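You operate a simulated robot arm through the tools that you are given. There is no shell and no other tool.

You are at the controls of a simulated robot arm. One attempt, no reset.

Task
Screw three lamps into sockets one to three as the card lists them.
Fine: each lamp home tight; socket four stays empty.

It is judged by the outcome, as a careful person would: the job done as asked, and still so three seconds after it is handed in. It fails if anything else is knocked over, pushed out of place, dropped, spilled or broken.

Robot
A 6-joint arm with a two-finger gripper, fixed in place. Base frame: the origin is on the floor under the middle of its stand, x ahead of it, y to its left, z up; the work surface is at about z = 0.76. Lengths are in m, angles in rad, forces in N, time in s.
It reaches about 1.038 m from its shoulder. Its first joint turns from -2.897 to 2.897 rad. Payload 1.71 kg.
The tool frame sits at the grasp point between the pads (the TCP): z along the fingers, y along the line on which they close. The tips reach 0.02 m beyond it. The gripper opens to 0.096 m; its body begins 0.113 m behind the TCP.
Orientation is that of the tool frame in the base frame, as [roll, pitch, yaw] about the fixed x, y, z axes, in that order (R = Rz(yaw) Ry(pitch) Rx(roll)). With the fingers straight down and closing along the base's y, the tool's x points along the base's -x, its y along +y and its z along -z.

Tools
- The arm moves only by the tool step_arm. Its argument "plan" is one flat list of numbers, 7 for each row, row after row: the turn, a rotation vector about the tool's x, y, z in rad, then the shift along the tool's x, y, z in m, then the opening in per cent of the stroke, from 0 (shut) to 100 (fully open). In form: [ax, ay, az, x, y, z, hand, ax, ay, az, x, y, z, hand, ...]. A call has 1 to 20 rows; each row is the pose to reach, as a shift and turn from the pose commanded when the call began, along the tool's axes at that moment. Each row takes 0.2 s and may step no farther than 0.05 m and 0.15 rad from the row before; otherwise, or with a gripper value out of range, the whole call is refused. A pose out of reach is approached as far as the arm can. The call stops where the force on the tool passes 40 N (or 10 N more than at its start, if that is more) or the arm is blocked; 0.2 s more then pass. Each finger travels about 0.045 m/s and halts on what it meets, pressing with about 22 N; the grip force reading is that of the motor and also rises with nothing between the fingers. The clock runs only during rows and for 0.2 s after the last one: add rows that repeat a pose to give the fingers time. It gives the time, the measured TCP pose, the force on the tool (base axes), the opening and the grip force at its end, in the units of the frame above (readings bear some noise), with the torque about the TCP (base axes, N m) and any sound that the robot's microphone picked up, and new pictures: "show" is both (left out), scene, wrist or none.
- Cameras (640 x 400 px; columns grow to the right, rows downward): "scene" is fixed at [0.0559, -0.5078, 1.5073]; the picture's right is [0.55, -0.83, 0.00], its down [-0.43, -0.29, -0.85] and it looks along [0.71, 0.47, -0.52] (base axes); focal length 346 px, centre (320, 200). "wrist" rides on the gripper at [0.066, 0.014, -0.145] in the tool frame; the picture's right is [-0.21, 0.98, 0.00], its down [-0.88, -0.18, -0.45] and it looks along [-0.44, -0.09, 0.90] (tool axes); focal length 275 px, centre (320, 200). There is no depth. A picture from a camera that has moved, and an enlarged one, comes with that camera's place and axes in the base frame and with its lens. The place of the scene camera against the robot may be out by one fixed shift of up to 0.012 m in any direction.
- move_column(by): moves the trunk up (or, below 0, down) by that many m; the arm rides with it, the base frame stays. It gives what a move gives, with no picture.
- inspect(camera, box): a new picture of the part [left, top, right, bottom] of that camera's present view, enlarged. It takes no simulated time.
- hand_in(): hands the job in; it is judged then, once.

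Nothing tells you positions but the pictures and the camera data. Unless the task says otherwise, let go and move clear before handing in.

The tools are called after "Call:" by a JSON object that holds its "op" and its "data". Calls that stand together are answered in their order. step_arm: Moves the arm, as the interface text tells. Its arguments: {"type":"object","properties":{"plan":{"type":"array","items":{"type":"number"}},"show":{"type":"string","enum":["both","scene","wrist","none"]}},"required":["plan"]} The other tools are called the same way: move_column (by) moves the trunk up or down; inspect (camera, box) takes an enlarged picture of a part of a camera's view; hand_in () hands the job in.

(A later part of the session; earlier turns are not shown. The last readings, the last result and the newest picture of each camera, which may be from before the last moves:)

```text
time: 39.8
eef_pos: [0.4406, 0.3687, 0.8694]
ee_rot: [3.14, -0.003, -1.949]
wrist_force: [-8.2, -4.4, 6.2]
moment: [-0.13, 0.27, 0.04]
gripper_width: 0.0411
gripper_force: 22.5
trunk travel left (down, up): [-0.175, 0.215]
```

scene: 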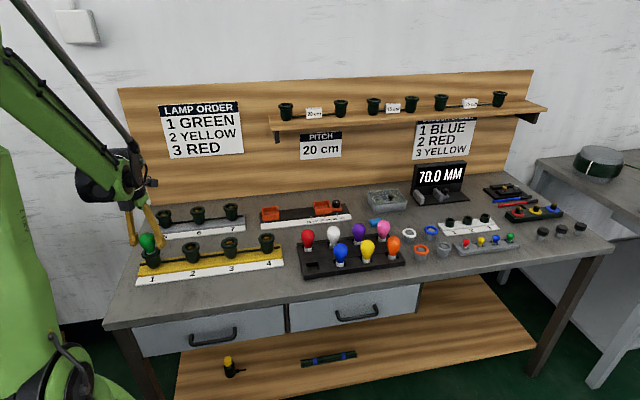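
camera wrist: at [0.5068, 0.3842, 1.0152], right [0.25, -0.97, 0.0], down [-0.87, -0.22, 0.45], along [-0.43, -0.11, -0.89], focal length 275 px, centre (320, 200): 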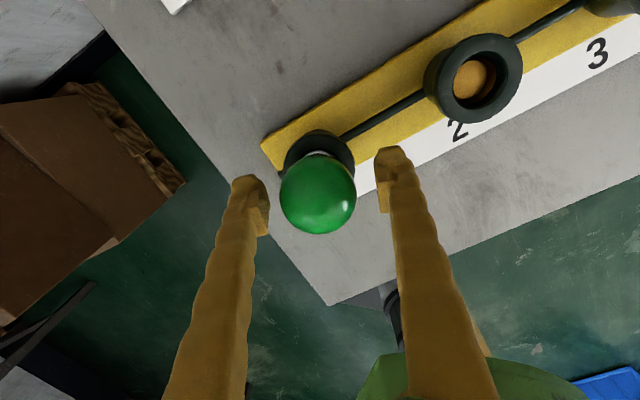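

Force and height show the lamp still feeding in. I'll carry on for 3 rad, easing about 1.3 mm toward -x/-y to relieve the side load.

Call:
{"op": "step_arm", "data": {"plan": [0, 0, 0.15, 0.0005, 0.0005, 0.0001, 0, 0, 0, 0.3, 0.001, 0.0009, 0.0002, 0, 0, 0, 0.45, 0.001, 0.0009, 0.0003, 0, 0, 0, 0.6, 0.001, 0.0009, 0.0004, 0, 0, 0, 0.75, 0.001, 0.0009, 0.0005, 0, 0, 0, 0.9, 0.001, 0.0009, 0.0006, 0, 0, 0, 1.05, 0.001, 0.0009, 0.0007, 0, 0, 0, 1.2, 0.001, 0.0009, 0.0008, 0, 0, 0, 1.35, 0.001, 0.0009, 0.0009, 0, 0, 0, 1.5, 0.001, 0.0009, 0.001, 0, 0, 0, 1.65, 0.001, 0.0009, 0.0011, 0, 0, 0, 1.8, 0.001, 0.0009, 0.0012, 0, 0, 0, 1.95, 0.001, 0.0009, 0.0013, 0, 0, 0, 2.1, 0.001, 0.0009, 0.0014, 0, 0, 0, 2.25, 0.001, 0.0009, 0.0015, 0, 0, 0, 2.4, 0.001, 0.0009, 0.0016, 0, 0, 0, 2.55, 0.001, 0.0009, 0.0017, 0, 0, 0, 2.7, 0.001, 0.0009, 0.0018, 0, 0, 0, 2.85, 0.001, 0.0009, 0.0019, 0, 0, 0, 3.0, 0.001, 0.0009, 0.002, 0], "show": "scene"}}

Call:
{"op": "inspect", "data": {"camera": "scene", "box": [90, 190, 218, 270]}}

```text
time: 44.0
eef_pos: [0.4391, 0.3681, 0.868]
ee_rot: [-3.14, -0.001, 1.335]
wrist_force: [-3.4, -1.2, 7.6]
moment: [-0.04, 0.18, 0.04]
gripper_width: 0.0411
gripper_force: 22.0
trunk travel left (down, up): [-0.175, 0.215]
```

scene: 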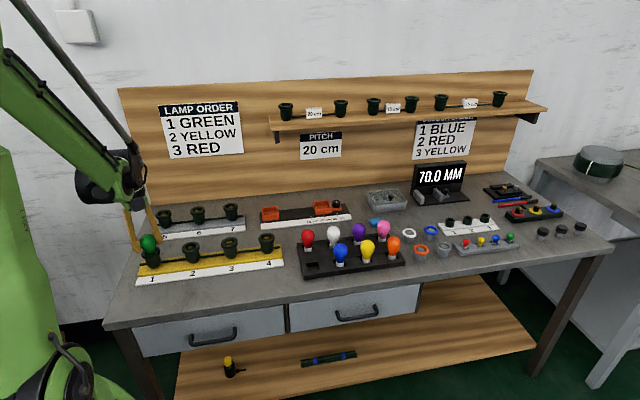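

```text
5.00 times, centred on (154, 230) of scene
camera zoom: at [0.0559, -0.5078, 1.5073], right [0.55, -0.83, 0.0], down [-0.43, -0.29, -0.85], along [0.71, 0.47, -0.52], focal length 1730 px, centre (1150, 50)
```

zoom: 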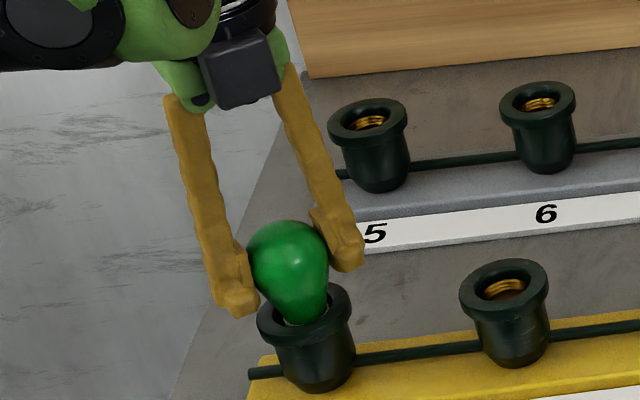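

Green has sunk another ~4 mm and its cap is almost hidden. I'll open, lift the grip point about 4 mm relative to the bulb, and unwind again.

Call:
{"op": "step_arm", "data": {"plan": [0, 0, 0, 0, 0, 0, 30, 0, 0, 0, 0, 0, 0, 70, 0, 0, 0, 0, 0, -0.004, 70, 0, 0, -0.15, 0, 0, -0.004, 70, 0, 0, -0.3, 0, 0, -0.004, 70, 0, 0, -0.45, 0, 0, -0.004, 70, 0, 0, -0.6, 0, 0, -0.004, 70, 0, 0, -0.75, 0, 0, -0.004, 70, 0, 0, -0.9, 0, 0, -0.004, 70, 0, 0, -1.05, 0, 0, -0.004, 70, 0, 0, -1.2, 0, 0, -0.004, 70, 0, 0, -1.35, 0, 0, -0.004, 70, 0, 0, -1.5, 0, 0, -0.004, 70, 0, 0, -1.65, 0, 0, -0.004, 70, 0, 0, -1.8, 0, 0, -0.004, 70, 0, 0, -1.95, 0, 0, -0.004, 70, 0, 0, -2.1, 0, 0, -0.004, 70, 0, 0, -2.25, 0, 0, -0.004, 70, 0, 0, -2.4, 0, 0, -0.004, 70, 0, 0, -2.55, 0, 0, -0.004, 70], "show": "wrist"}}

Call:
{"op": "inspect", "data": {"camera": "scene", "box": [90, 190, 218, 270]}}

```text
time: 48.2
eef_pos: [0.4391, 0.3685, 0.8711]
ee_rot: [3.14, -0.001, -2.395]
wrist_force: [0.3, 0.8, 0.0]
moment: [-0.02, 0.01, -0.01]
gripper_width: 0.0669
gripper_force: 0.0
trunk travel left (down, up): [-0.175, 0.215]
camera wrist: at [0.3831, 0.3336, 1.0168], right [-0.51, 0.86, 0.0], down [0.77, 0.46, 0.44], along [0.38, 0.23, -0.9], focal length 275 px, centre (320, 200)
```

wrist: 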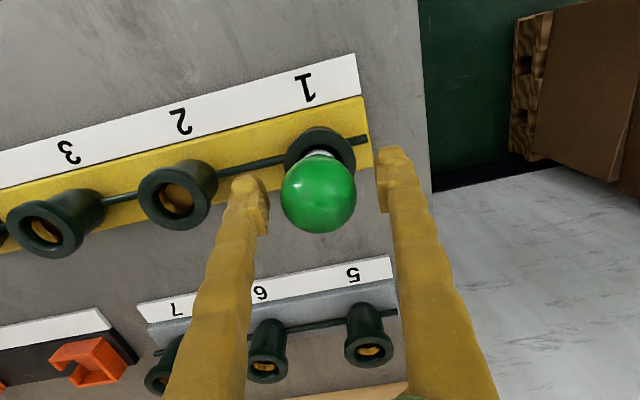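

```text
5.00 times, centred on (154, 230) of scene
camera zoom: at [0.0559, -0.5078, 1.5073], right [0.55, -0.83, 0.0], down [-0.43, -0.29, -0.85], along [0.71, 0.47, -0.52], focal length 1730 px, centre (1150, 50)
```

zoom: 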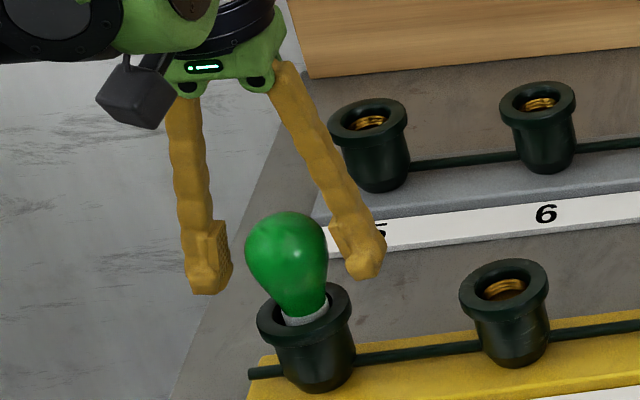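

On release the lamp rose again by about 5 mm, so it isn't really caught in the thread yet; it seems to be resting on the thread start, slightly off-axis. I'll look closely at the lamp against the rim to find the true socket axis.

Call:
{"op": "inspect", "data": {"camera": "wrist", "box": [240, 110, 400, 210]}}

Call:
{"op": "inspect", "data": {"camera": "scene", "box": [130, 225, 180, 256]}}

Call:
{"op": "inspect", "data": {"camera": "wrist", "box": [120, 140, 248, 220]}}

```text
4.00 times, centred on (320, 160) of wrist
camera zoom: at [0.3831, 0.3336, 1.0168], right [-0.51, 0.86, 0.0], down [0.77, 0.46, 0.44], along [0.38, 0.23, -0.9], focal length 1101 px, centre (320, 360)
```

zoom: 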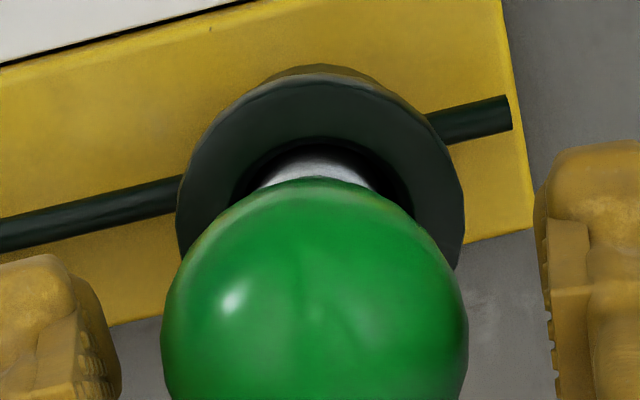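

```text
12.80 times, centred on (155, 240) of scene
camera zoom: at [0.0559, -0.5078, 1.5073], right [0.55, -0.83, 0.0], down [-0.43, -0.29, -0.85], along [0.71, 0.47, -0.52], focal length 4429 px, centre (2432, -318)
```

zoom: 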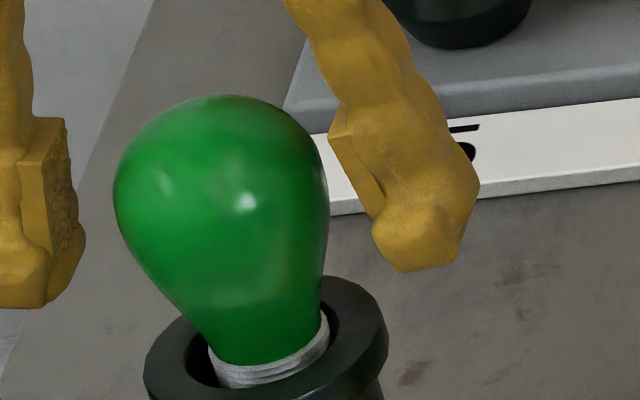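

```text
5.00 times, centred on (184, 180) of wrist
camera zoom: at [0.3831, 0.3336, 1.0168], right [-0.51, 0.86, 0.0], down [0.77, 0.46, 0.44], along [0.38, 0.23, -0.9], focal length 1376 px, centre (1000, 300)
```

zoom: 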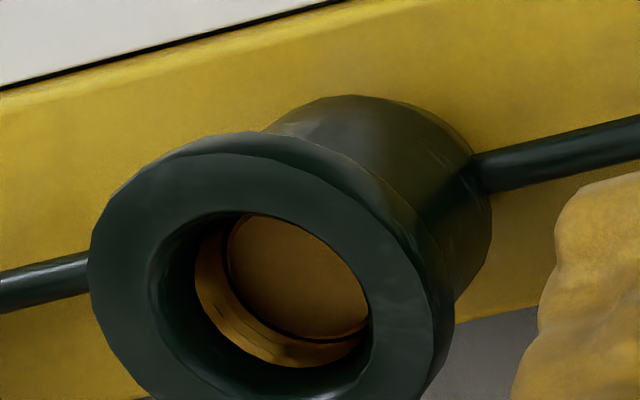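

From this view the cap is centred in the mouth and near upright, with its glass joint about 6 mm above the rim. To learn whether the thread has caught, I'll grip it here and pull gently upward a few millimetres.

Call:
{"op": "step_arm", "data": {"plan": [0, 0, 0, 0, 0, 0, 0, 0, 0, 0, 0, 0, 0, 0, 0, 0, 0, 0, 0, 0, 0, 0, 0, 0, 0, 0, 0, 0], "show": "scene"}}

Call:
{"op": "inspect", "data": {"camera": "scene", "box": [130, 225, 180, 256]}}

Call:
{"op": "step_arm", "data": {"plan": [0, 0, 0, 0, 0, -0.001, 0, 0, 0, 0, 0, 0, -0.002, 0, 0, 0, 0, 0, 0, -0.003, 0, 0, 0, 0, 0, 0, -0.003, 0], "show": "scene"}}

Call:
{"op": "inspect", "data": {"camera": "scene", "box": [130, 225, 180, 256]}}

```text
time: 49.2
eef_pos: [0.4394, 0.3676, 0.8712]
ee_rot: [3.138, -0.001, -2.396]
wrist_force: [0.7, 0.2, 0.6]
moment: [0.01, 0.0, -0.03]
gripper_width: 0.0416
gripper_force: 21.7
trunk travel left (down, up): [-0.175, 0.215]
```

scene: 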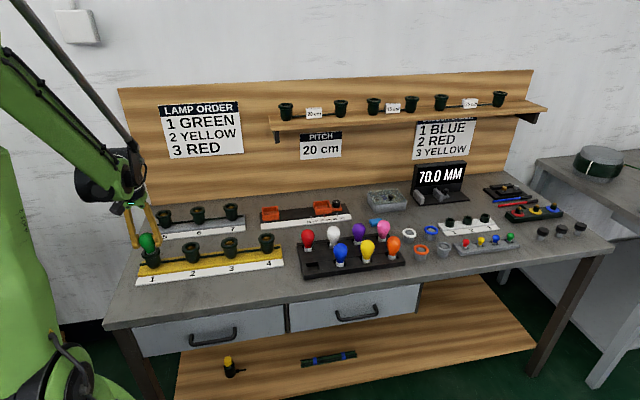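

```text
12.80 times, centred on (155, 240) of scene
camera zoom: at [0.0559, -0.5078, 1.5073], right [0.55, -0.83, 0.0], down [-0.43, -0.29, -0.85], along [0.71, 0.47, -0.52], focal length 4429 px, centre (2432, -318)
```

zoom: 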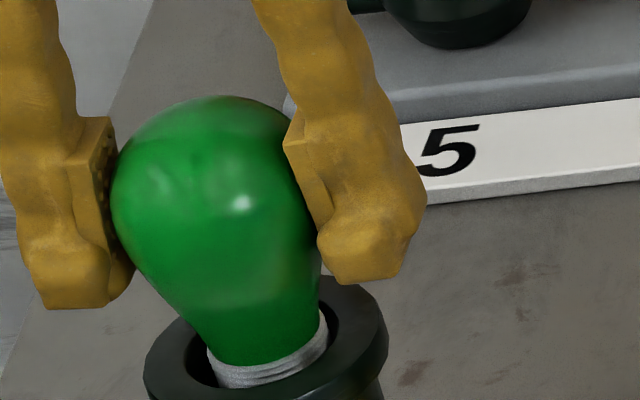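

```text
time: 50.2
eef_pos: [0.439, 0.3684, 0.8747]
ee_rot: [3.141, -0.001, -2.397]
wrist_force: [-0.4, 0.1, -4.7]
moment: [0.02, -0.01, 0.01]
gripper_width: 0.042
gripper_force: 22.3
trunk travel left (down, up): [-0.175, 0.215]
```

scene: 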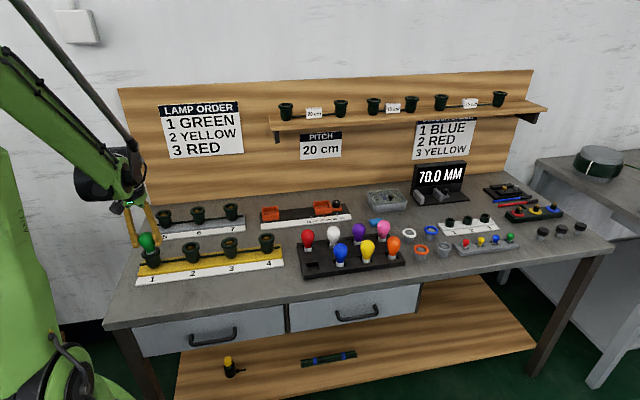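

```text
12.80 times, centred on (155, 240) of scene
camera zoom: at [0.0559, -0.5078, 1.5073], right [0.55, -0.83, 0.0], down [-0.43, -0.29, -0.85], along [0.71, 0.47, -0.52], focal length 4429 px, centre (2432, -318)
```

zoom: 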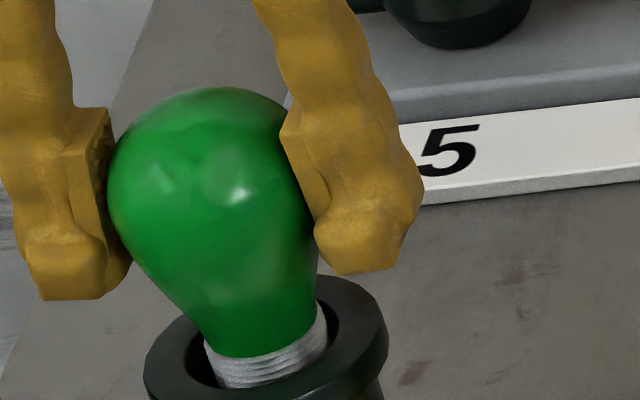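

Pulling up, the lamp rose about 2 mm and resisted with roughly 5 N, which is ambiguous. I'll pull a few millimetres more to see whether it comes free or is truly held.

Call:
{"op": "step_arm", "data": {"plan": [0, 0, 0, 0, 0, -0.001, 0, 0, 0, 0, 0, 0, -0.002, 0, 0, 0, 0, 0, 0, -0.003, 0, 0, 0, 0, 0, 0, -0.004, 0, 0, 0, 0, 0, 0, -0.004, 0], "show": "scene"}}

Call:
{"op": "inspect", "data": {"camera": "scene", "box": [130, 225, 180, 256]}}

```text
time: 51.4
eef_pos: [0.4392, 0.3684, 0.8775]
ee_rot: [3.14, -0.001, -2.396]
wrist_force: [0.6, 0.2, -8.6]
moment: [0.0, 0.0, 0.02]
gripper_width: 0.0418
gripper_force: 22.0
trunk travel left (down, up): [-0.175, 0.215]
```

scene: 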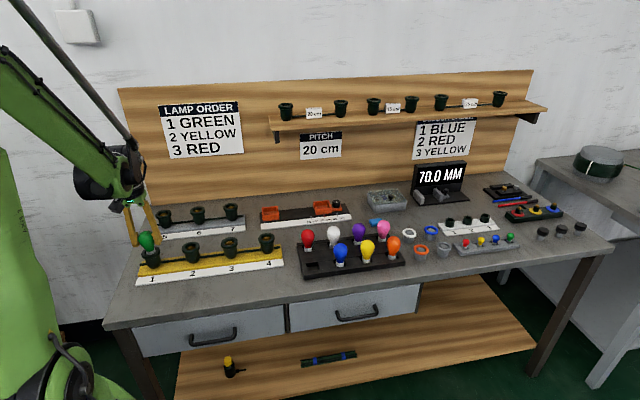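

```text
12.80 times, centred on (155, 240) of scene
camera zoom: at [0.0559, -0.5078, 1.5073], right [0.55, -0.83, 0.0], down [-0.43, -0.29, -0.85], along [0.71, 0.47, -0.52], focal length 4429 px, centre (2432, -318)
```

zoom: 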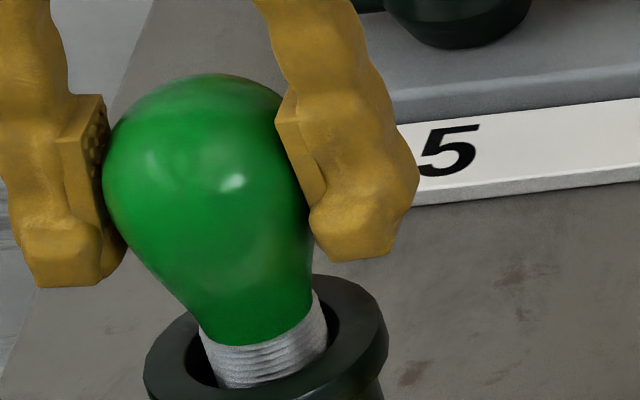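

The lamp behaves as if sprung about a rest height: about 1.4 N per mm either way, so I want a cleaner test. I'll return it to its rest height and turn clockwise without changing height; if the thread has caught, the force should go downward.

Call:
{"op": "step_arm", "data": {"plan": [0, 0, 0, 0, 0, 0.002, 0, 0, 0, 0, 0, 0, 0.004, 0, 0, 0, 0, 0, 0, 0.0065, 0, 0, 0, 0, 0, 0, 0.0065, 0], "show": "none"}}

Call:
{"op": "step_arm", "data": {"plan": [0, 0, 0.15, 0, 0, 0, 0, 0, 0, 0.3, 0, 0, 0, 0, 0, 0, 0.45, 0, 0, 0, 0, 0, 0, 0.6, 0, 0, 0, 0, 0, 0, 0.75, 0, 0, 0, 0, 0, 0, 0.9, 0, 0, 0, 0, 0, 0, 1.05, 0, 0, 0, 0, 0, 0, 1.2, 0, 0, 0, 0], "show": "none"}}

Call:
{"op": "step_arm", "data": {"plan": [0, 0, 0.15, 0, 0, 0, 0, 0, 0, 0.3, 0, 0, 0, 0, 0, 0, 0.45, 0, 0, 0, 0, 0, 0, 0.6, 0, 0, 0, 0, 0, 0, 0.75, 0, 0, 0, 0, 0, 0, 0.9, 0, 0, 0, 0, 0, 0, 1.05, 0, 0, 0, 0, 0, 0, 1.2, 0, 0, 0, 0], "show": "scene"}}

Call:
{"op": "inspect", "data": {"camera": "scene", "box": [130, 225, 180, 256]}}

```text
time: 52.4
eef_pos: [0.4393, 0.3677, 0.8718]
ee_rot: [3.14, -0.001, -2.396]
wrist_force: [-2.3, 0.9, 0.6]
moment: [0.07, 0.07, 0.04]
gripper_width: 0.0416
gripper_force: 22.1
trunk travel left (down, up): [-0.175, 0.215]
```

```text
time: 54.2
eef_pos: [0.4377, 0.3677, 0.8718]
ee_rot: [-3.139, 0.0, 2.687]
wrist_force: [-0.7, -0.3, 0.1]
moment: [0.01, -0.03, 0.03]
gripper_width: 0.0417
gripper_force: 22.1
trunk travel left (down, up): [-0.175, 0.215]
```

```text
time: 56.0
eef_pos: [0.4388, 0.3683, 0.8719]
ee_rot: [-3.138, 0.001, 1.485]
wrist_force: [1.0, -0.1, 0.4]
moment: [0.04, 0.03, -0.03]
gripper_width: 0.0418
gripper_force: 21.7
trunk travel left (down, up): [-0.175, 0.215]
```

scene: 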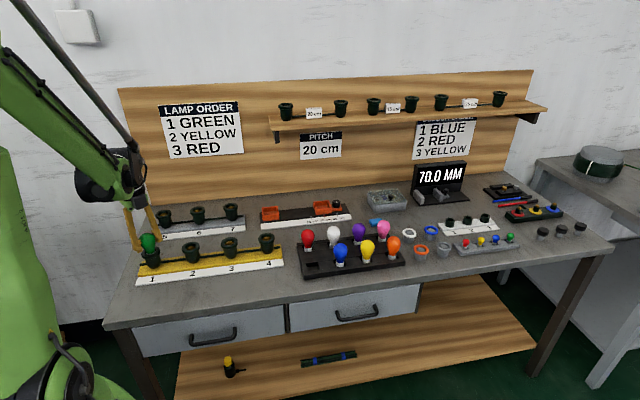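

```text
12.80 times, centred on (155, 240) of scene
camera zoom: at [0.0559, -0.5078, 1.5073], right [0.55, -0.83, 0.0], down [-0.43, -0.29, -0.85], along [0.71, 0.47, -0.52], focal length 4429 px, centre (2432, -318)
```

zoom: 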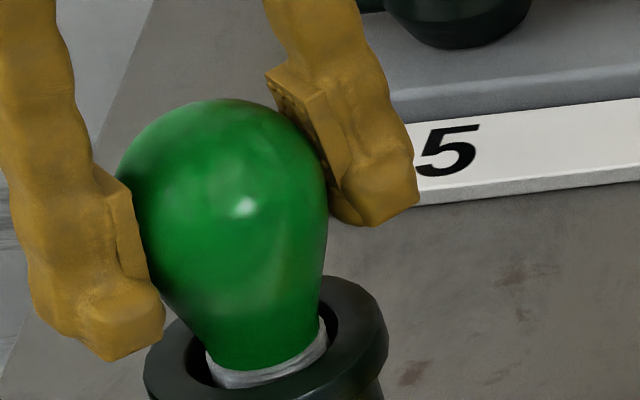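

Turning at constant height gave no pull, though the lamp looks a millimetre or two lower in the socket. I'll release, look, and unwind with pictures on both sides to measure the bulb height properly.

Call:
{"op": "step_arm", "data": {"plan": [0, 0, 0, 0, 0, 0, 70, 0, 0, 0, 0, 0, 0, 70, 0, 0, 0, 0, 0, 0, 70]}}

Call:
{"op": "inspect", "data": {"camera": "scene", "box": [130, 225, 180, 256]}}

Call:
{"op": "inspect", "data": {"camera": "wrist", "box": [240, 110, 400, 210]}}

Call:
{"op": "step_arm", "data": {"plan": [0, 0, -0.15, 0, 0, 0, 70, 0, 0, -0.3, 0, 0, 0, 70, 0, 0, -0.45, 0, 0, 0, 70, 0, 0, -0.6, 0, 0, 0, 70, 0, 0, -0.75, 0, 0, 0, 70, 0, 0, -0.9, 0, 0, 0, 70, 0, 0, -1.05, 0, 0, 0, 70, 0, 0, -1.2, 0, 0, 0, 70, 0, 0, -1.35, 0, 0, 0, 70, 0, 0, -1.5, 0, 0, 0, 70, 0, 0, -1.65, 0, 0, 0, 70, 0, 0, -1.8, 0, 0, 0, 70, 0, 0, -1.95, 0, 0, 0, 70, 0, 0, -2.1, 0, 0, 0, 70, 0, 0, -2.25, 0, 0, 0, 70, 0, 0, -2.4, 0, 0, 0, 70, 0, 0, -2.55, 0, 0, 0, 70, 0, 0, -2.7, 0, 0, 0, 70, 0, 0, -2.85, 0, 0, 0, 70, 0, 0, -3.0, 0, 0, 0, 70]}}

Call:
{"op": "inspect", "data": {"camera": "wrist", "box": [240, 110, 400, 210]}}

Call:
{"op": "inspect", "data": {"camera": "scene", "box": [130, 225, 180, 256]}}

```text
time: 56.8
eef_pos: [0.4392, 0.3684, 0.8718]
ee_rot: [-3.137, 0.0, 1.488]
wrist_force: [1.1, 0.6, -0.9]
moment: [0.0, -0.01, 0.01]
gripper_width: 0.0673
gripper_force: 0.0
trunk travel left (down, up): [-0.175, 0.215]
camera wrist: at [0.4602, 0.4321, 1.0165], right [0.96, -0.29, 0.0], down [-0.26, -0.86, 0.45], along [-0.13, -0.43, -0.9], focal length 275 px, centre (320, 200)
```

scene: 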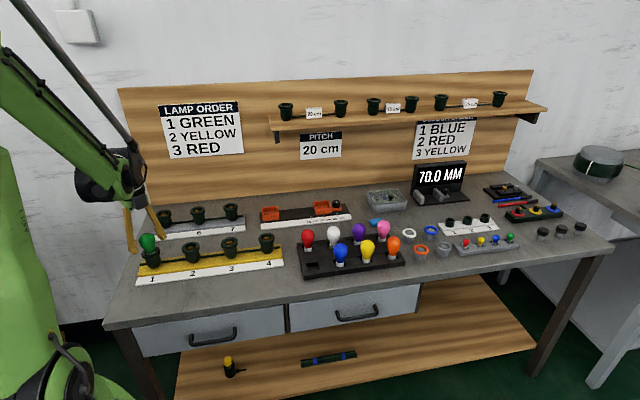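
wrist: 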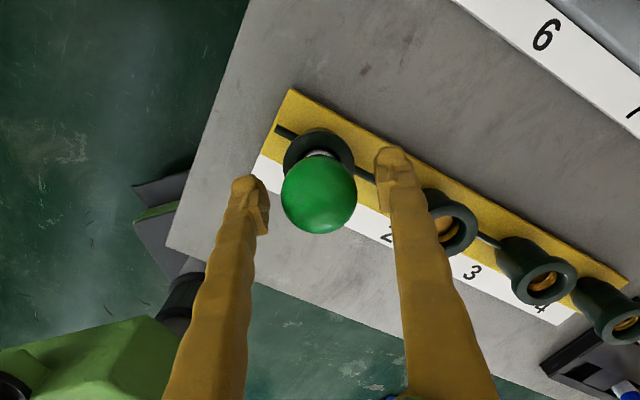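

```text
12.80 times, centred on (155, 240) of scene
camera zoom: at [0.0559, -0.5078, 1.5073], right [0.55, -0.83, 0.0], down [-0.43, -0.29, -0.85], along [0.71, 0.47, -0.52], focal length 4429 px, centre (2432, -318)
```

zoom: 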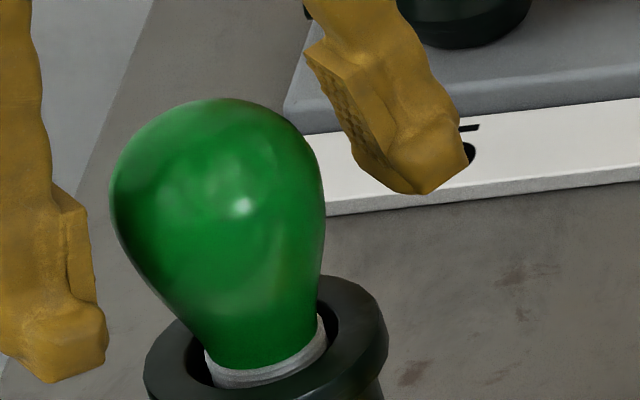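

```text
4.00 times, centred on (320, 160) of wrist
camera zoom: at [0.4602, 0.4321, 1.0165], right [0.96, -0.29, 0.0], down [-0.26, -0.86, 0.45], along [-0.13, -0.43, -0.9], focal length 1101 px, centre (320, 360)
```

zoom: 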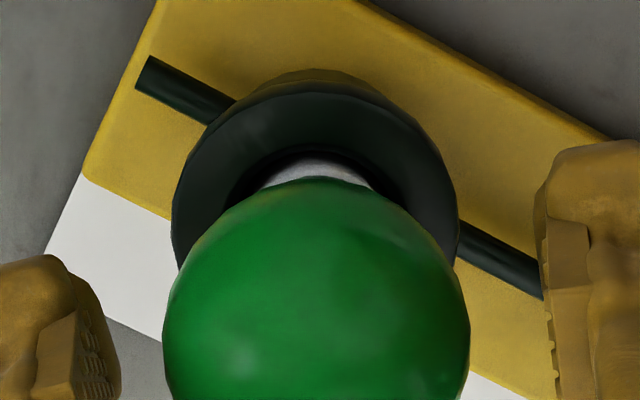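

```text
time: 61.0
eef_pos: [0.4389, 0.3666, 0.8713]
ee_rot: [3.138, -0.003, -1.794]
wrist_force: [-0.9, 0.1, 0.6]
moment: [0.01, -0.03, 0.0]
gripper_width: 0.0671
gripper_force: 0.0
trunk travel left (down, up): [-0.175, 0.215]
camera wrist: at [0.4129, 0.3065, 1.0167], right [-0.91, 0.42, 0.0], down [0.37, 0.81, 0.44], along [0.18, 0.4, -0.9], focal length 275 px, centre (320, 200)
```

scene: 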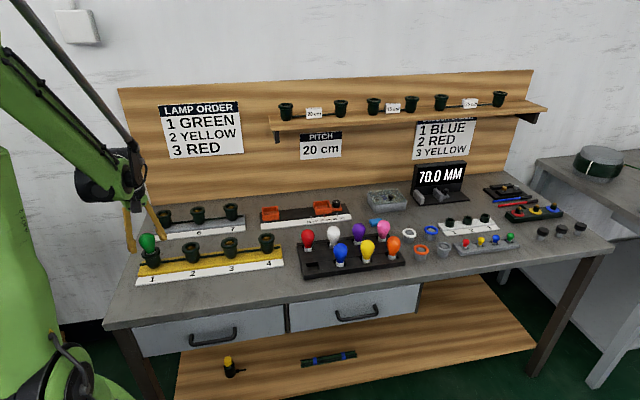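
wrist: 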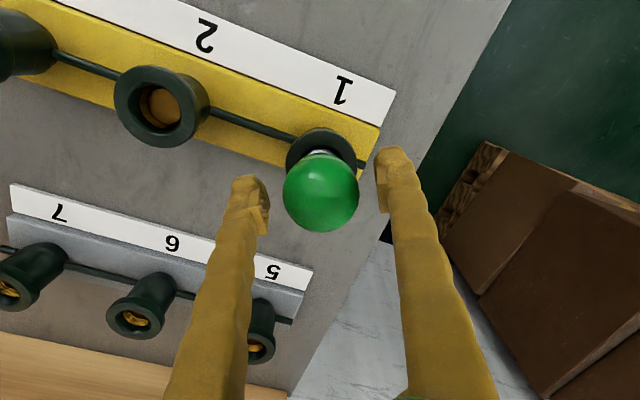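

```text
4.00 times, centred on (320, 160) of wrist
camera zoom: at [0.4129, 0.3065, 1.0167], right [-0.91, 0.42, 0.0], down [0.37, 0.81, 0.44], along [0.18, 0.4, -0.9], focal length 1101 px, centre (320, 360)
```

zoom: 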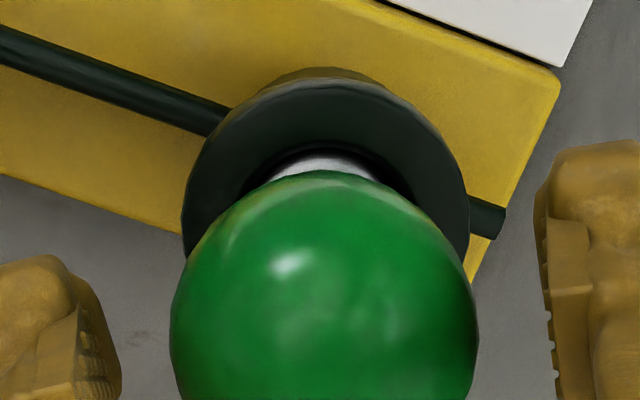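

```text
12.80 times, centred on (155, 240) of scene
camera zoom: at [0.0559, -0.5078, 1.5073], right [0.55, -0.83, 0.0], down [-0.43, -0.29, -0.85], along [0.71, 0.47, -0.52], focal length 4429 px, centre (2432, -318)
```

zoom: 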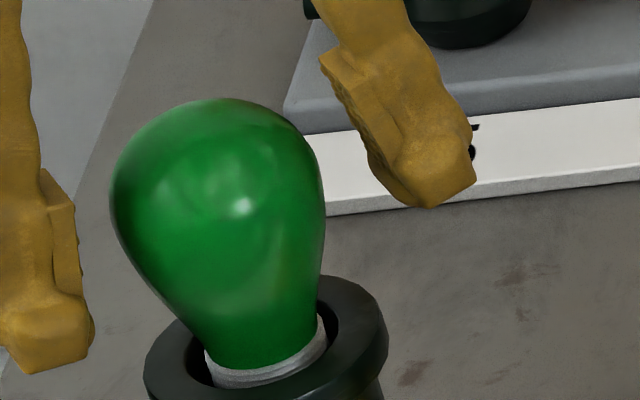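

The bulb's surface pattern shows it does turn with the fingers, and this gentle stroke lowered it about 1 mm, so a light, well-centred turn seems to engage where pressing did not. The socket axis measures (0.4392, 0.3673) with the rim at 0.820; I'll finish unwinding and regrip centred with no press.

Call:
{"op": "step_arm", "data": {"plan": [0, 0, -0.15, 0, 0, 0, 70, 0, 0, -0.3, 0, 0, 0, 70, 0, 0, -0.45, 0, 0, 0, 70, 0, 0, -0.6, 0, 0, 0, 70, 0, 0, -0.75, 0, 0, 0, 70, 0, 0, -0.9, 0, 0, 0, 70, 0, 0, -1.05, 0, 0, 0, 70, 0, 0, -1.2, 0, 0, 0, 70, 0, 0, -1.35, 0, 0, 0, 70, 0, 0, -1.5, 0, 0, 0, 70, 0, 0, -1.65, 0, 0, 0, 70, 0, 0, -1.8, 0, 0, 0, 70, 0, 0, -1.95, 0, 0, 0, 70, 0, 0, -2.1, 0, 0, 0, 70, 0, 0, -2.25, 0, 0, 0, 70, 0, 0, -2.25, 0, 0, 0, 0, 0, 0, -2.25, 0, 0, 0, 0, 0, 0, -2.25, 0, 0, 0, 0, 0, 0, -2.25, 0, 0, 0, 0]}}

Call:
{"op": "inspect", "data": {"camera": "scene", "box": [130, 225, 180, 256]}}

```text
time: 65.0
eef_pos: [0.4392, 0.3671, 0.8712]
ee_rot: [-3.139, 0.004, 0.455]
wrist_force: [-0.9, 0.0, 1.2]
moment: [0.01, 0.01, 0.02]
gripper_width: 0.0421
gripper_force: 21.8
trunk travel left (down, up): [-0.175, 0.215]
camera wrist: at [0.5055, 0.3843, 1.0164], right [0.24, -0.97, 0.0], down [-0.87, -0.22, 0.45], along [-0.43, -0.11, -0.89], focal length 275 px, centre (320, 200)
```

scene: 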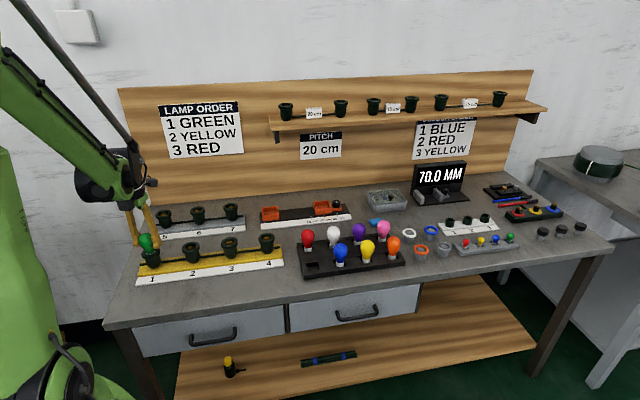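
wrist: 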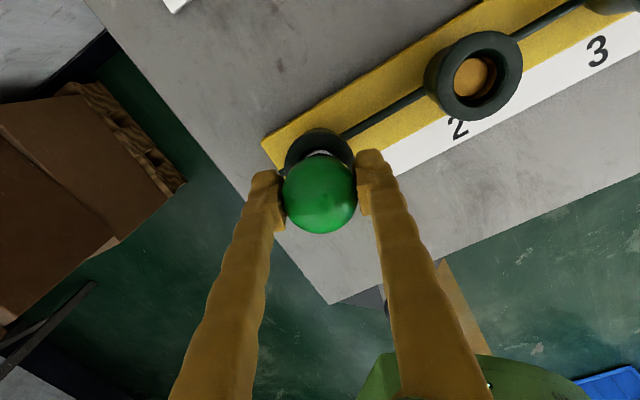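

```text
12.80 times, centred on (155, 240) of scene
camera zoom: at [0.0559, -0.5078, 1.5073], right [0.55, -0.83, 0.0], down [-0.43, -0.29, -0.85], along [0.71, 0.47, -0.52], focal length 4429 px, centre (2432, -318)
```

zoom: 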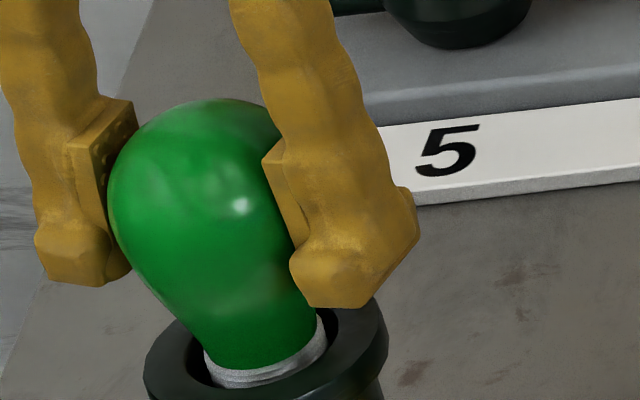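

Gripped centred with almost no load (about 1 N). I'll turn 3 rad following down at about 0.5 mm per rad and check force and height.

Call:
{"op": "step_arm", "data": {"plan": [0, 0, 0.15, 0, 0, 8e-05, 0, 0, 0, 0.3, 0, 0, 0.00016, 0, 0, 0, 0.45, 0, 0, 0.00024, 0, 0, 0, 0.6, 0, 0, 0.00032, 0, 0, 0, 0.75, 0, 0, 0.0004, 0, 0, 0, 0.9, 0, 0, 0.00048, 0, 0, 0, 1.05, 0, 0, 0.00056, 0, 0, 0, 1.2, 0, 0, 0.00064, 0, 0, 0, 1.35, 0, 0, 0.00072, 0, 0, 0, 1.5, 0, 0, 0.0008, 0, 0, 0, 1.65, 0, 0, 0.00088, 0, 0, 0, 1.8, 0, 0, 0.00096, 0, 0, 0, 1.95, 0, 0, 0.00104, 0, 0, 0, 2.1, 0, 0, 0.00112, 0, 0, 0, 2.25, 0, 0, 0.0012, 0, 0, 0, 2.4, 0, 0, 0.00128, 0, 0, 0, 2.55, 0, 0, 0.00136, 0, 0, 0, 2.7, 0, 0, 0.00144, 0, 0, 0, 2.85, 0, 0, 0.00152, 0, 0, 0, 3.0, 0, 0, 0.0016, 0]}}

Call:
{"op": "inspect", "data": {"camera": "scene", "box": [130, 225, 180, 256]}}

```text
time: 69.2
eef_pos: [0.4404, 0.3686, 0.869]
ee_rot: [3.14, 0.0, -2.549]
wrist_force: [0.2, 1.3, 1.9]
moment: [0.01, -0.03, -0.01]
gripper_width: 0.042
gripper_force: 21.9
trunk travel left (down, up): [-0.175, 0.215]
camera wrist: at [0.3789, 0.3422, 1.0148], right [-0.38, 0.93, 0.0], down [0.83, 0.34, 0.44], along [0.41, 0.17, -0.9], focal length 275 px, centre (320, 200)
```

scene: 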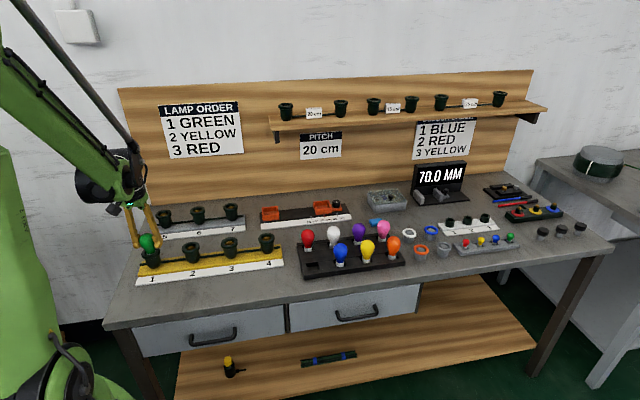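
wrist: 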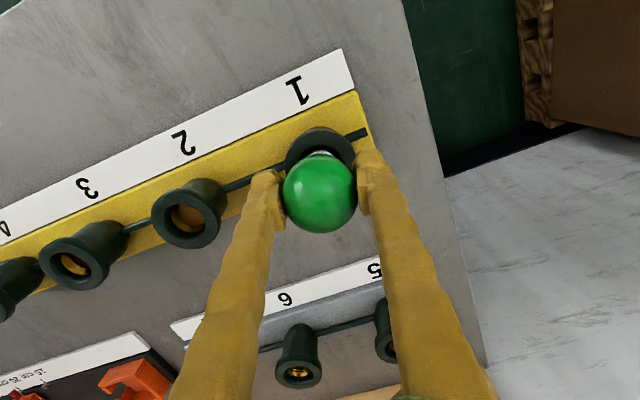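

```text
12.80 times, centred on (155, 240) of scene
camera zoom: at [0.0559, -0.5078, 1.5073], right [0.55, -0.83, 0.0], down [-0.43, -0.29, -0.85], along [0.71, 0.47, -0.52], focal length 4429 px, centre (2432, -318)
```

zoom: 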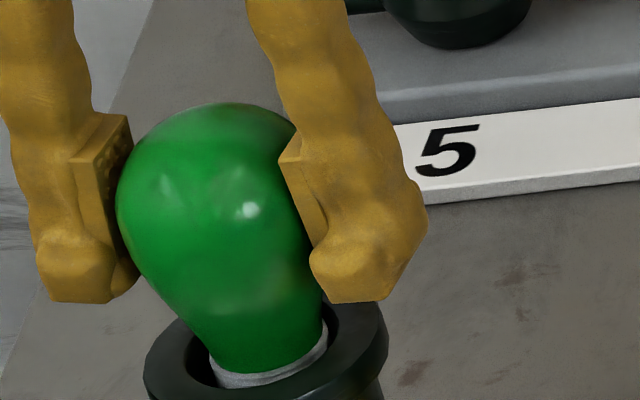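

The lamp came down about 1.5 mm with me, at only 2 N. I'll hold the height fixed for the rest of the stroke; if the thread is feeding, the push should fall away.

Call:
{"op": "step_arm", "data": {"plan": [0, 0, 0.15, 0, 0, 0, 0, 0, 0, 0.3, 0, 0, 0, 0, 0, 0, 0.45, 0, 0, 0, 0, 0, 0, 0.6, 0, 0, 0, 0, 0, 0, 0.75, 0, 0, 0, 0, 0, 0, 0.9, 0, 0, 0, 0, 0, 0, 1.05, 0, 0, 0, 0, 0, 0, 1.2, 0, 0, 0, 0], "show": "none"}}

Call:
{"op": "step_arm", "data": {"plan": [0, 0, 0.15, 0, 0, 0, 0, 0, 0, 0.3, 0, 0, 0, 0, 0, 0, 0.45, 0, 0, 0, 0, 0, 0, 0.6, 0, 0, 0, 0, 0, 0, 0.75, 0, 0, 0, 0, 0, 0, 0.9, 0, 0, 0, 0, 0, 0, 1.05, 0, 0, 0, 0, 0, 0, 1.2, 0, 0, 0, 0], "show": "scene"}}

Call:
{"op": "inspect", "data": {"camera": "scene", "box": [130, 225, 180, 256]}}

Call:
{"op": "step_arm", "data": {"plan": [0, 0, 0, 0, 0, 0, 70, 0, 0, 0, 0, 0, 0, 70, 0, 0, 0, 0, 0, 0, 70]}}

Call:
{"op": "inspect", "data": {"camera": "scene", "box": [130, 225, 180, 256]}}

Call:
{"op": "inspect", "data": {"camera": "wrist", "box": [240, 110, 400, 210]}}

```text
time: 71.0
eef_pos: [0.4379, 0.3676, 0.8713]
ee_rot: [-3.14, 0.0, 2.533]
wrist_force: [-0.4, 0.1, 2.2]
moment: [-0.02, -0.02, -0.01]
gripper_width: 0.0422
gripper_force: 22.2
trunk travel left (down, up): [-0.175, 0.215]
```

```text
time: 72.8
eef_pos: [0.4396, 0.3672, 0.8715]
ee_rot: [-3.139, 0.002, 1.336]
wrist_force: [-0.2, -0.8, 0.5]
moment: [0.04, -0.03, -0.01]
gripper_width: 0.0421
gripper_force: 21.8
trunk travel left (down, up): [-0.175, 0.215]
```

scene: 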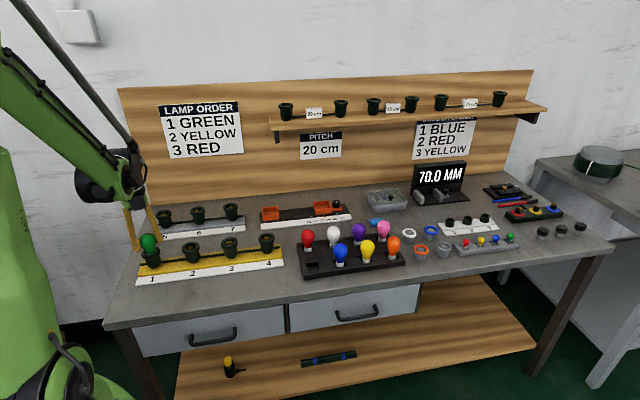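

```text
12.80 times, centred on (155, 240) of scene
camera zoom: at [0.0559, -0.5078, 1.5073], right [0.55, -0.83, 0.0], down [-0.43, -0.29, -0.85], along [0.71, 0.47, -0.52], focal length 4429 px, centre (2432, -318)
```

zoom: 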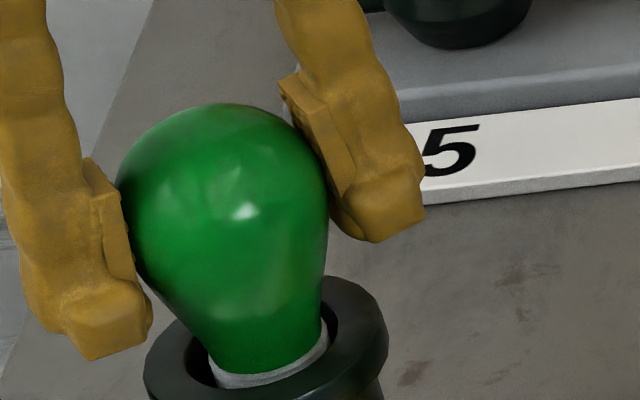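

```text
time: 73.6
eef_pos: [0.4384, 0.3663, 0.8714]
ee_rot: [-3.138, 0.001, 1.337]
wrist_force: [0.9, 0.1, -0.5]
moment: [0.02, 0.0, -0.01]
gripper_width: 0.0675
gripper_force: 0.0
trunk travel left (down, up): [-0.175, 0.215]
camera wrist: at [0.469, 0.4278, 1.0156], right [0.9, -0.43, 0.0], down [-0.38, -0.81, 0.45], along [-0.19, -0.4, -0.9], focal length 275 px, centre (320, 200)
```

scene: 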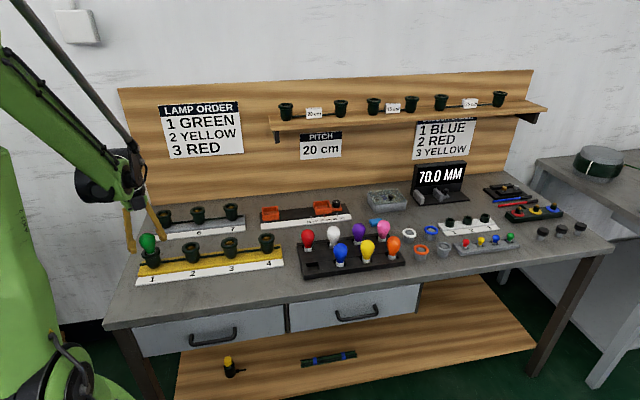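
wrist: 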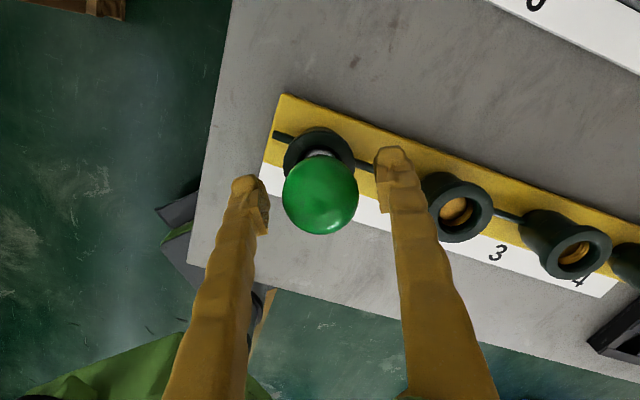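

```text
12.80 times, centred on (155, 240) of scene
camera zoom: at [0.0559, -0.5078, 1.5073], right [0.55, -0.83, 0.0], down [-0.43, -0.29, -0.85], along [0.71, 0.47, -0.52], focal length 4429 px, centre (2432, -318)
```

zoom: 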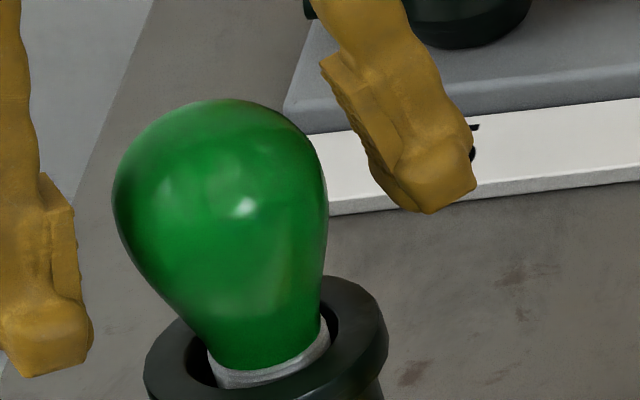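

```text
4.00 times, centred on (320, 160) of wrist
camera zoom: at [0.469, 0.4278, 1.0156], right [0.9, -0.43, 0.0], down [-0.38, -0.81, 0.45], along [-0.19, -0.4, -0.9], focal length 1101 px, centre (320, 360)
```

zoom: 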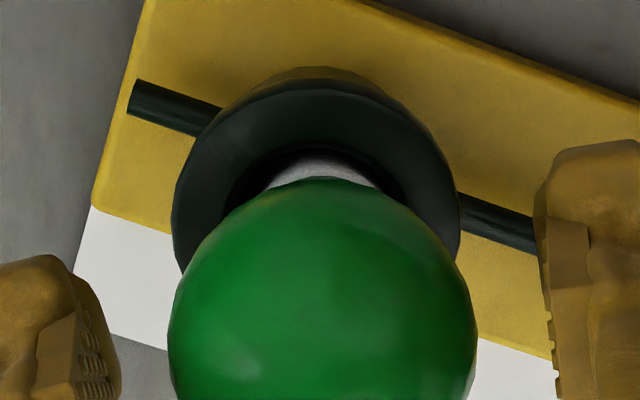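

After release the bulb is back at the same height, so 5 rad of turning made no net progress. Before trying anything else I need to know whether the lamp really turns with the fingers, so I'll unwind, grip and compare its surface pattern before and after a turn.

Call:
{"op": "step_arm", "data": {"plan": [0, 0, -0.15, 0, 0, 0, 70, 0, 0, -0.3, 0, 0, 0, 70, 0, 0, -0.45, 0, 0, 0, 70, 0, 0, -0.6, 0, 0, 0, 70, 0, 0, -0.75, 0, 0, 0, 70, 0, 0, -0.9, 0, 0, 0, 70, 0, 0, -1.05, 0, 0, 0, 70, 0, 0, -1.2, 0, 0, 0, 70, 0, 0, -1.35, 0, 0, 0, 70, 0, 0, -1.5, 0, 0, 0, 70, 0, 0, -1.65, 0, 0, 0, 70, 0, 0, -1.8, 0, 0, 0, 70, 0, 0, -1.95, 0, 0, 0, 70, 0, 0, -2.1, 0, 0, 0, 70, 0, 0, -2.25, 0, 0, 0, 70, 0, 0, -2.4, 0, 0, 0, 70, 0, 0, -2.55, 0, 0, 0, 70, 0, 0, -2.7, 0, 0, 0, 70, 0, 0, -2.85, 0, 0, 0, 70, 0, 0, -3.0, 0, 0, 0, 70], "show": "none"}}

Call:
{"op": "step_arm", "data": {"plan": [0, 0, 0, 0, 0, 0, 0, 0, 0, 0, 0, 0, 0, 0, 0, 0, 0, 0, 0, 0, 0, 0, 0, 0, 0, 0, 0, 0]}}

Call:
{"op": "inspect", "data": {"camera": "wrist", "box": [272, 140, 368, 240]}}

Call:
{"op": "inspect", "data": {"camera": "scene", "box": [138, 228, 168, 247]}}

Call:
{"op": "step_arm", "data": {"plan": [0, 0, 0.15, 0, 0, 0, 0, 0, 0, 0.3, 0, 0, 0, 0, 0, 0, 0.45, 0, 0, 0, 0, 0, 0, 0.6, 0, 0, 0, 0, 0, 0, 0.6, 0, 0, 0, 0]}}

Call:
{"op": "inspect", "data": {"camera": "wrist", "box": [272, 140, 368, 240]}}

Call:
{"op": "inspect", "data": {"camera": "scene", "box": [138, 228, 168, 247]}}

```text
time: 77.8
eef_pos: [0.439, 0.3666, 0.8713]
ee_rot: [3.141, 0.0, -1.942]
wrist_force: [-0.8, -0.9, 0.2]
moment: [0.02, -0.01, 0.02]
gripper_width: 0.0674
gripper_force: 0.0
trunk travel left (down, up): [-0.175, 0.215]
```

```text
time: 78.8
eef_pos: [0.4393, 0.3677, 0.8709]
ee_rot: [3.141, -0.004, -1.946]
wrist_force: [0.0, -0.2, 0.1]
moment: [-0.03, -0.01, -0.03]
gripper_width: 0.0416
gripper_force: 22.1
trunk travel left (down, up): [-0.175, 0.215]
camera wrist: at [0.4036, 0.3108, 1.0153], right [-0.84, 0.55, 0.0], down [0.49, 0.75, 0.44], along [0.24, 0.37, -0.9], focal length 275 px, centre (320, 200)
```

scene: 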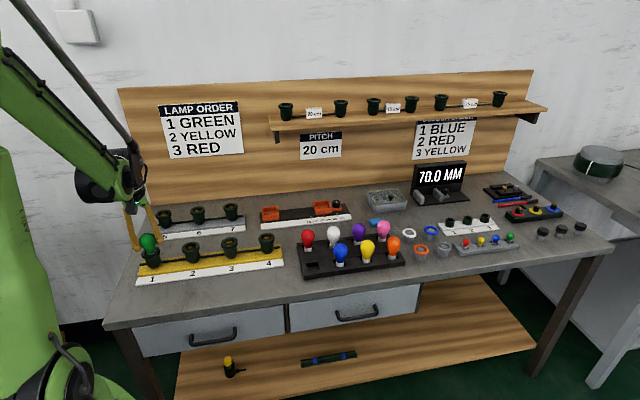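
wrist: 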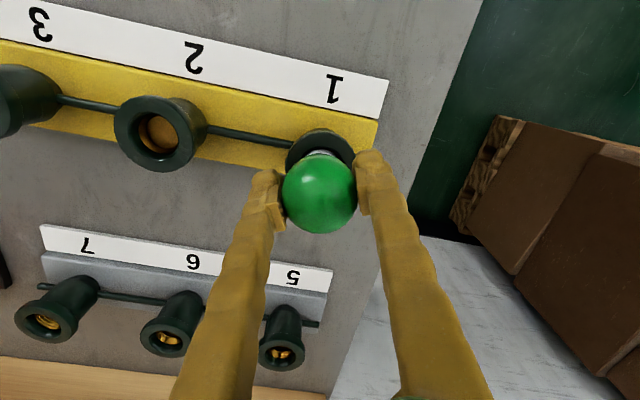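

```text
4.00 times, centred on (320, 190) of wrist
camera zoom: at [0.4036, 0.3108, 1.0153], right [-0.84, 0.55, 0.0], down [0.49, 0.75, 0.44], along [0.24, 0.37, -0.9], focal length 1101 px, centre (320, 240)
```

zoom: 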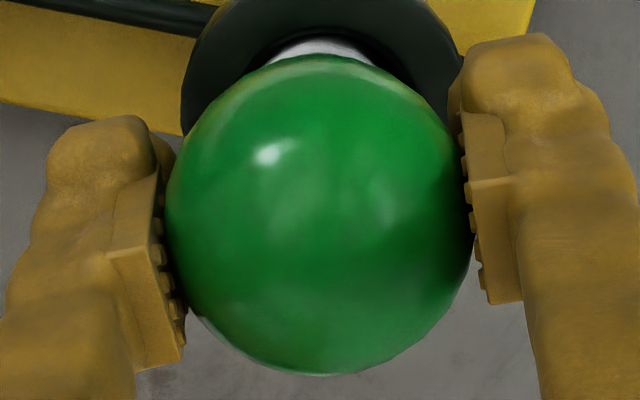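

```text
16.00 times, centred on (153, 238) of scene
camera zoom: at [0.0559, -0.5078, 1.5073], right [0.55, -0.83, 0.0], down [-0.43, -0.29, -0.85], along [0.71, 0.47, -0.52], focal length 5536 px, centre (2992, -400)
```

zoom: 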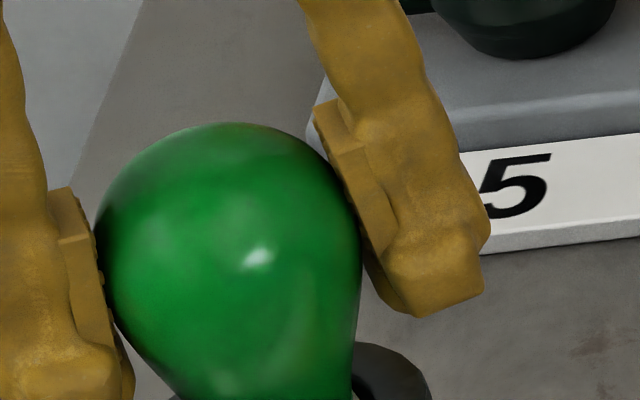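

```text
time: 80.0
eef_pos: [0.4386, 0.3673, 0.8697]
ee_rot: [3.14, -0.002, -2.546]
wrist_force: [0.1, 0.1, 0.4]
moment: [0.0, 0.02, 0.0]
gripper_width: 0.0415
gripper_force: 22.1
trunk travel left (down, up): [-0.175, 0.215]
camera wrist: at [0.3781, 0.3419, 1.0152], right [-0.38, 0.93, 0.0], down [0.83, 0.34, 0.44], along [0.41, 0.17, -0.9], focal length 275 px, centre (320, 200)
```

scene: 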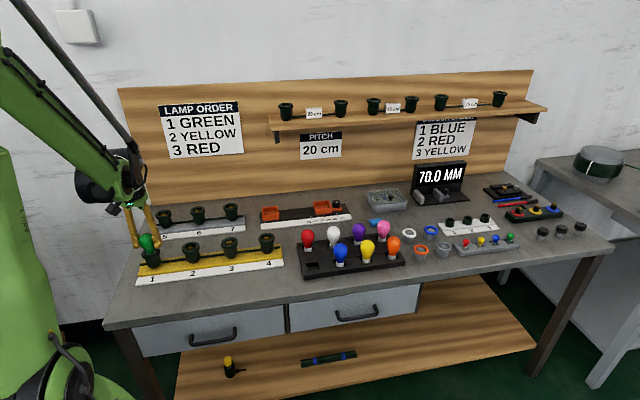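
wrist: 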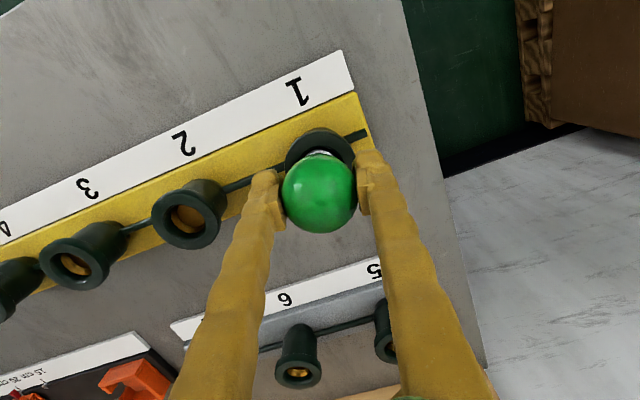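

```text
4.00 times, centred on (320, 190) of wrist
camera zoom: at [0.3781, 0.3419, 1.0152], right [-0.38, 0.93, 0.0], down [0.83, 0.34, 0.44], along [0.41, 0.17, -0.9], focal length 1101 px, centre (320, 240)
```

zoom: 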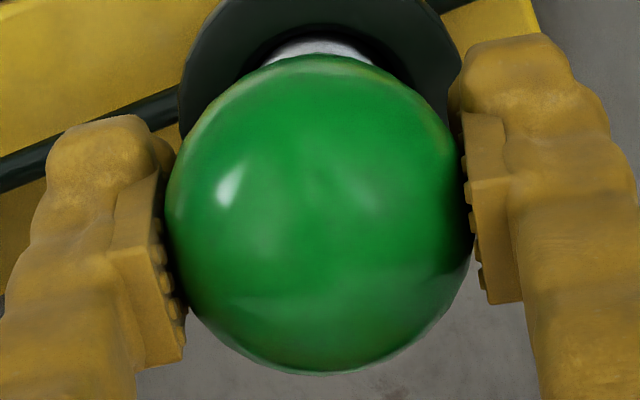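

```text
16.00 times, centred on (153, 238) of scene
camera zoom: at [0.0559, -0.5078, 1.5073], right [0.55, -0.83, 0.0], down [-0.43, -0.29, -0.85], along [0.71, 0.47, -0.52], focal length 5536 px, centre (2992, -400)
```

zoom: 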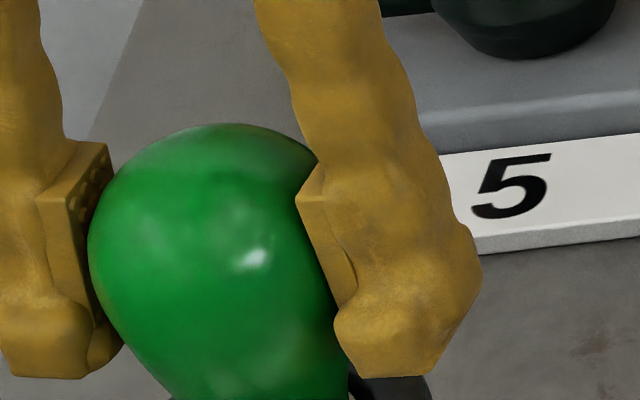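

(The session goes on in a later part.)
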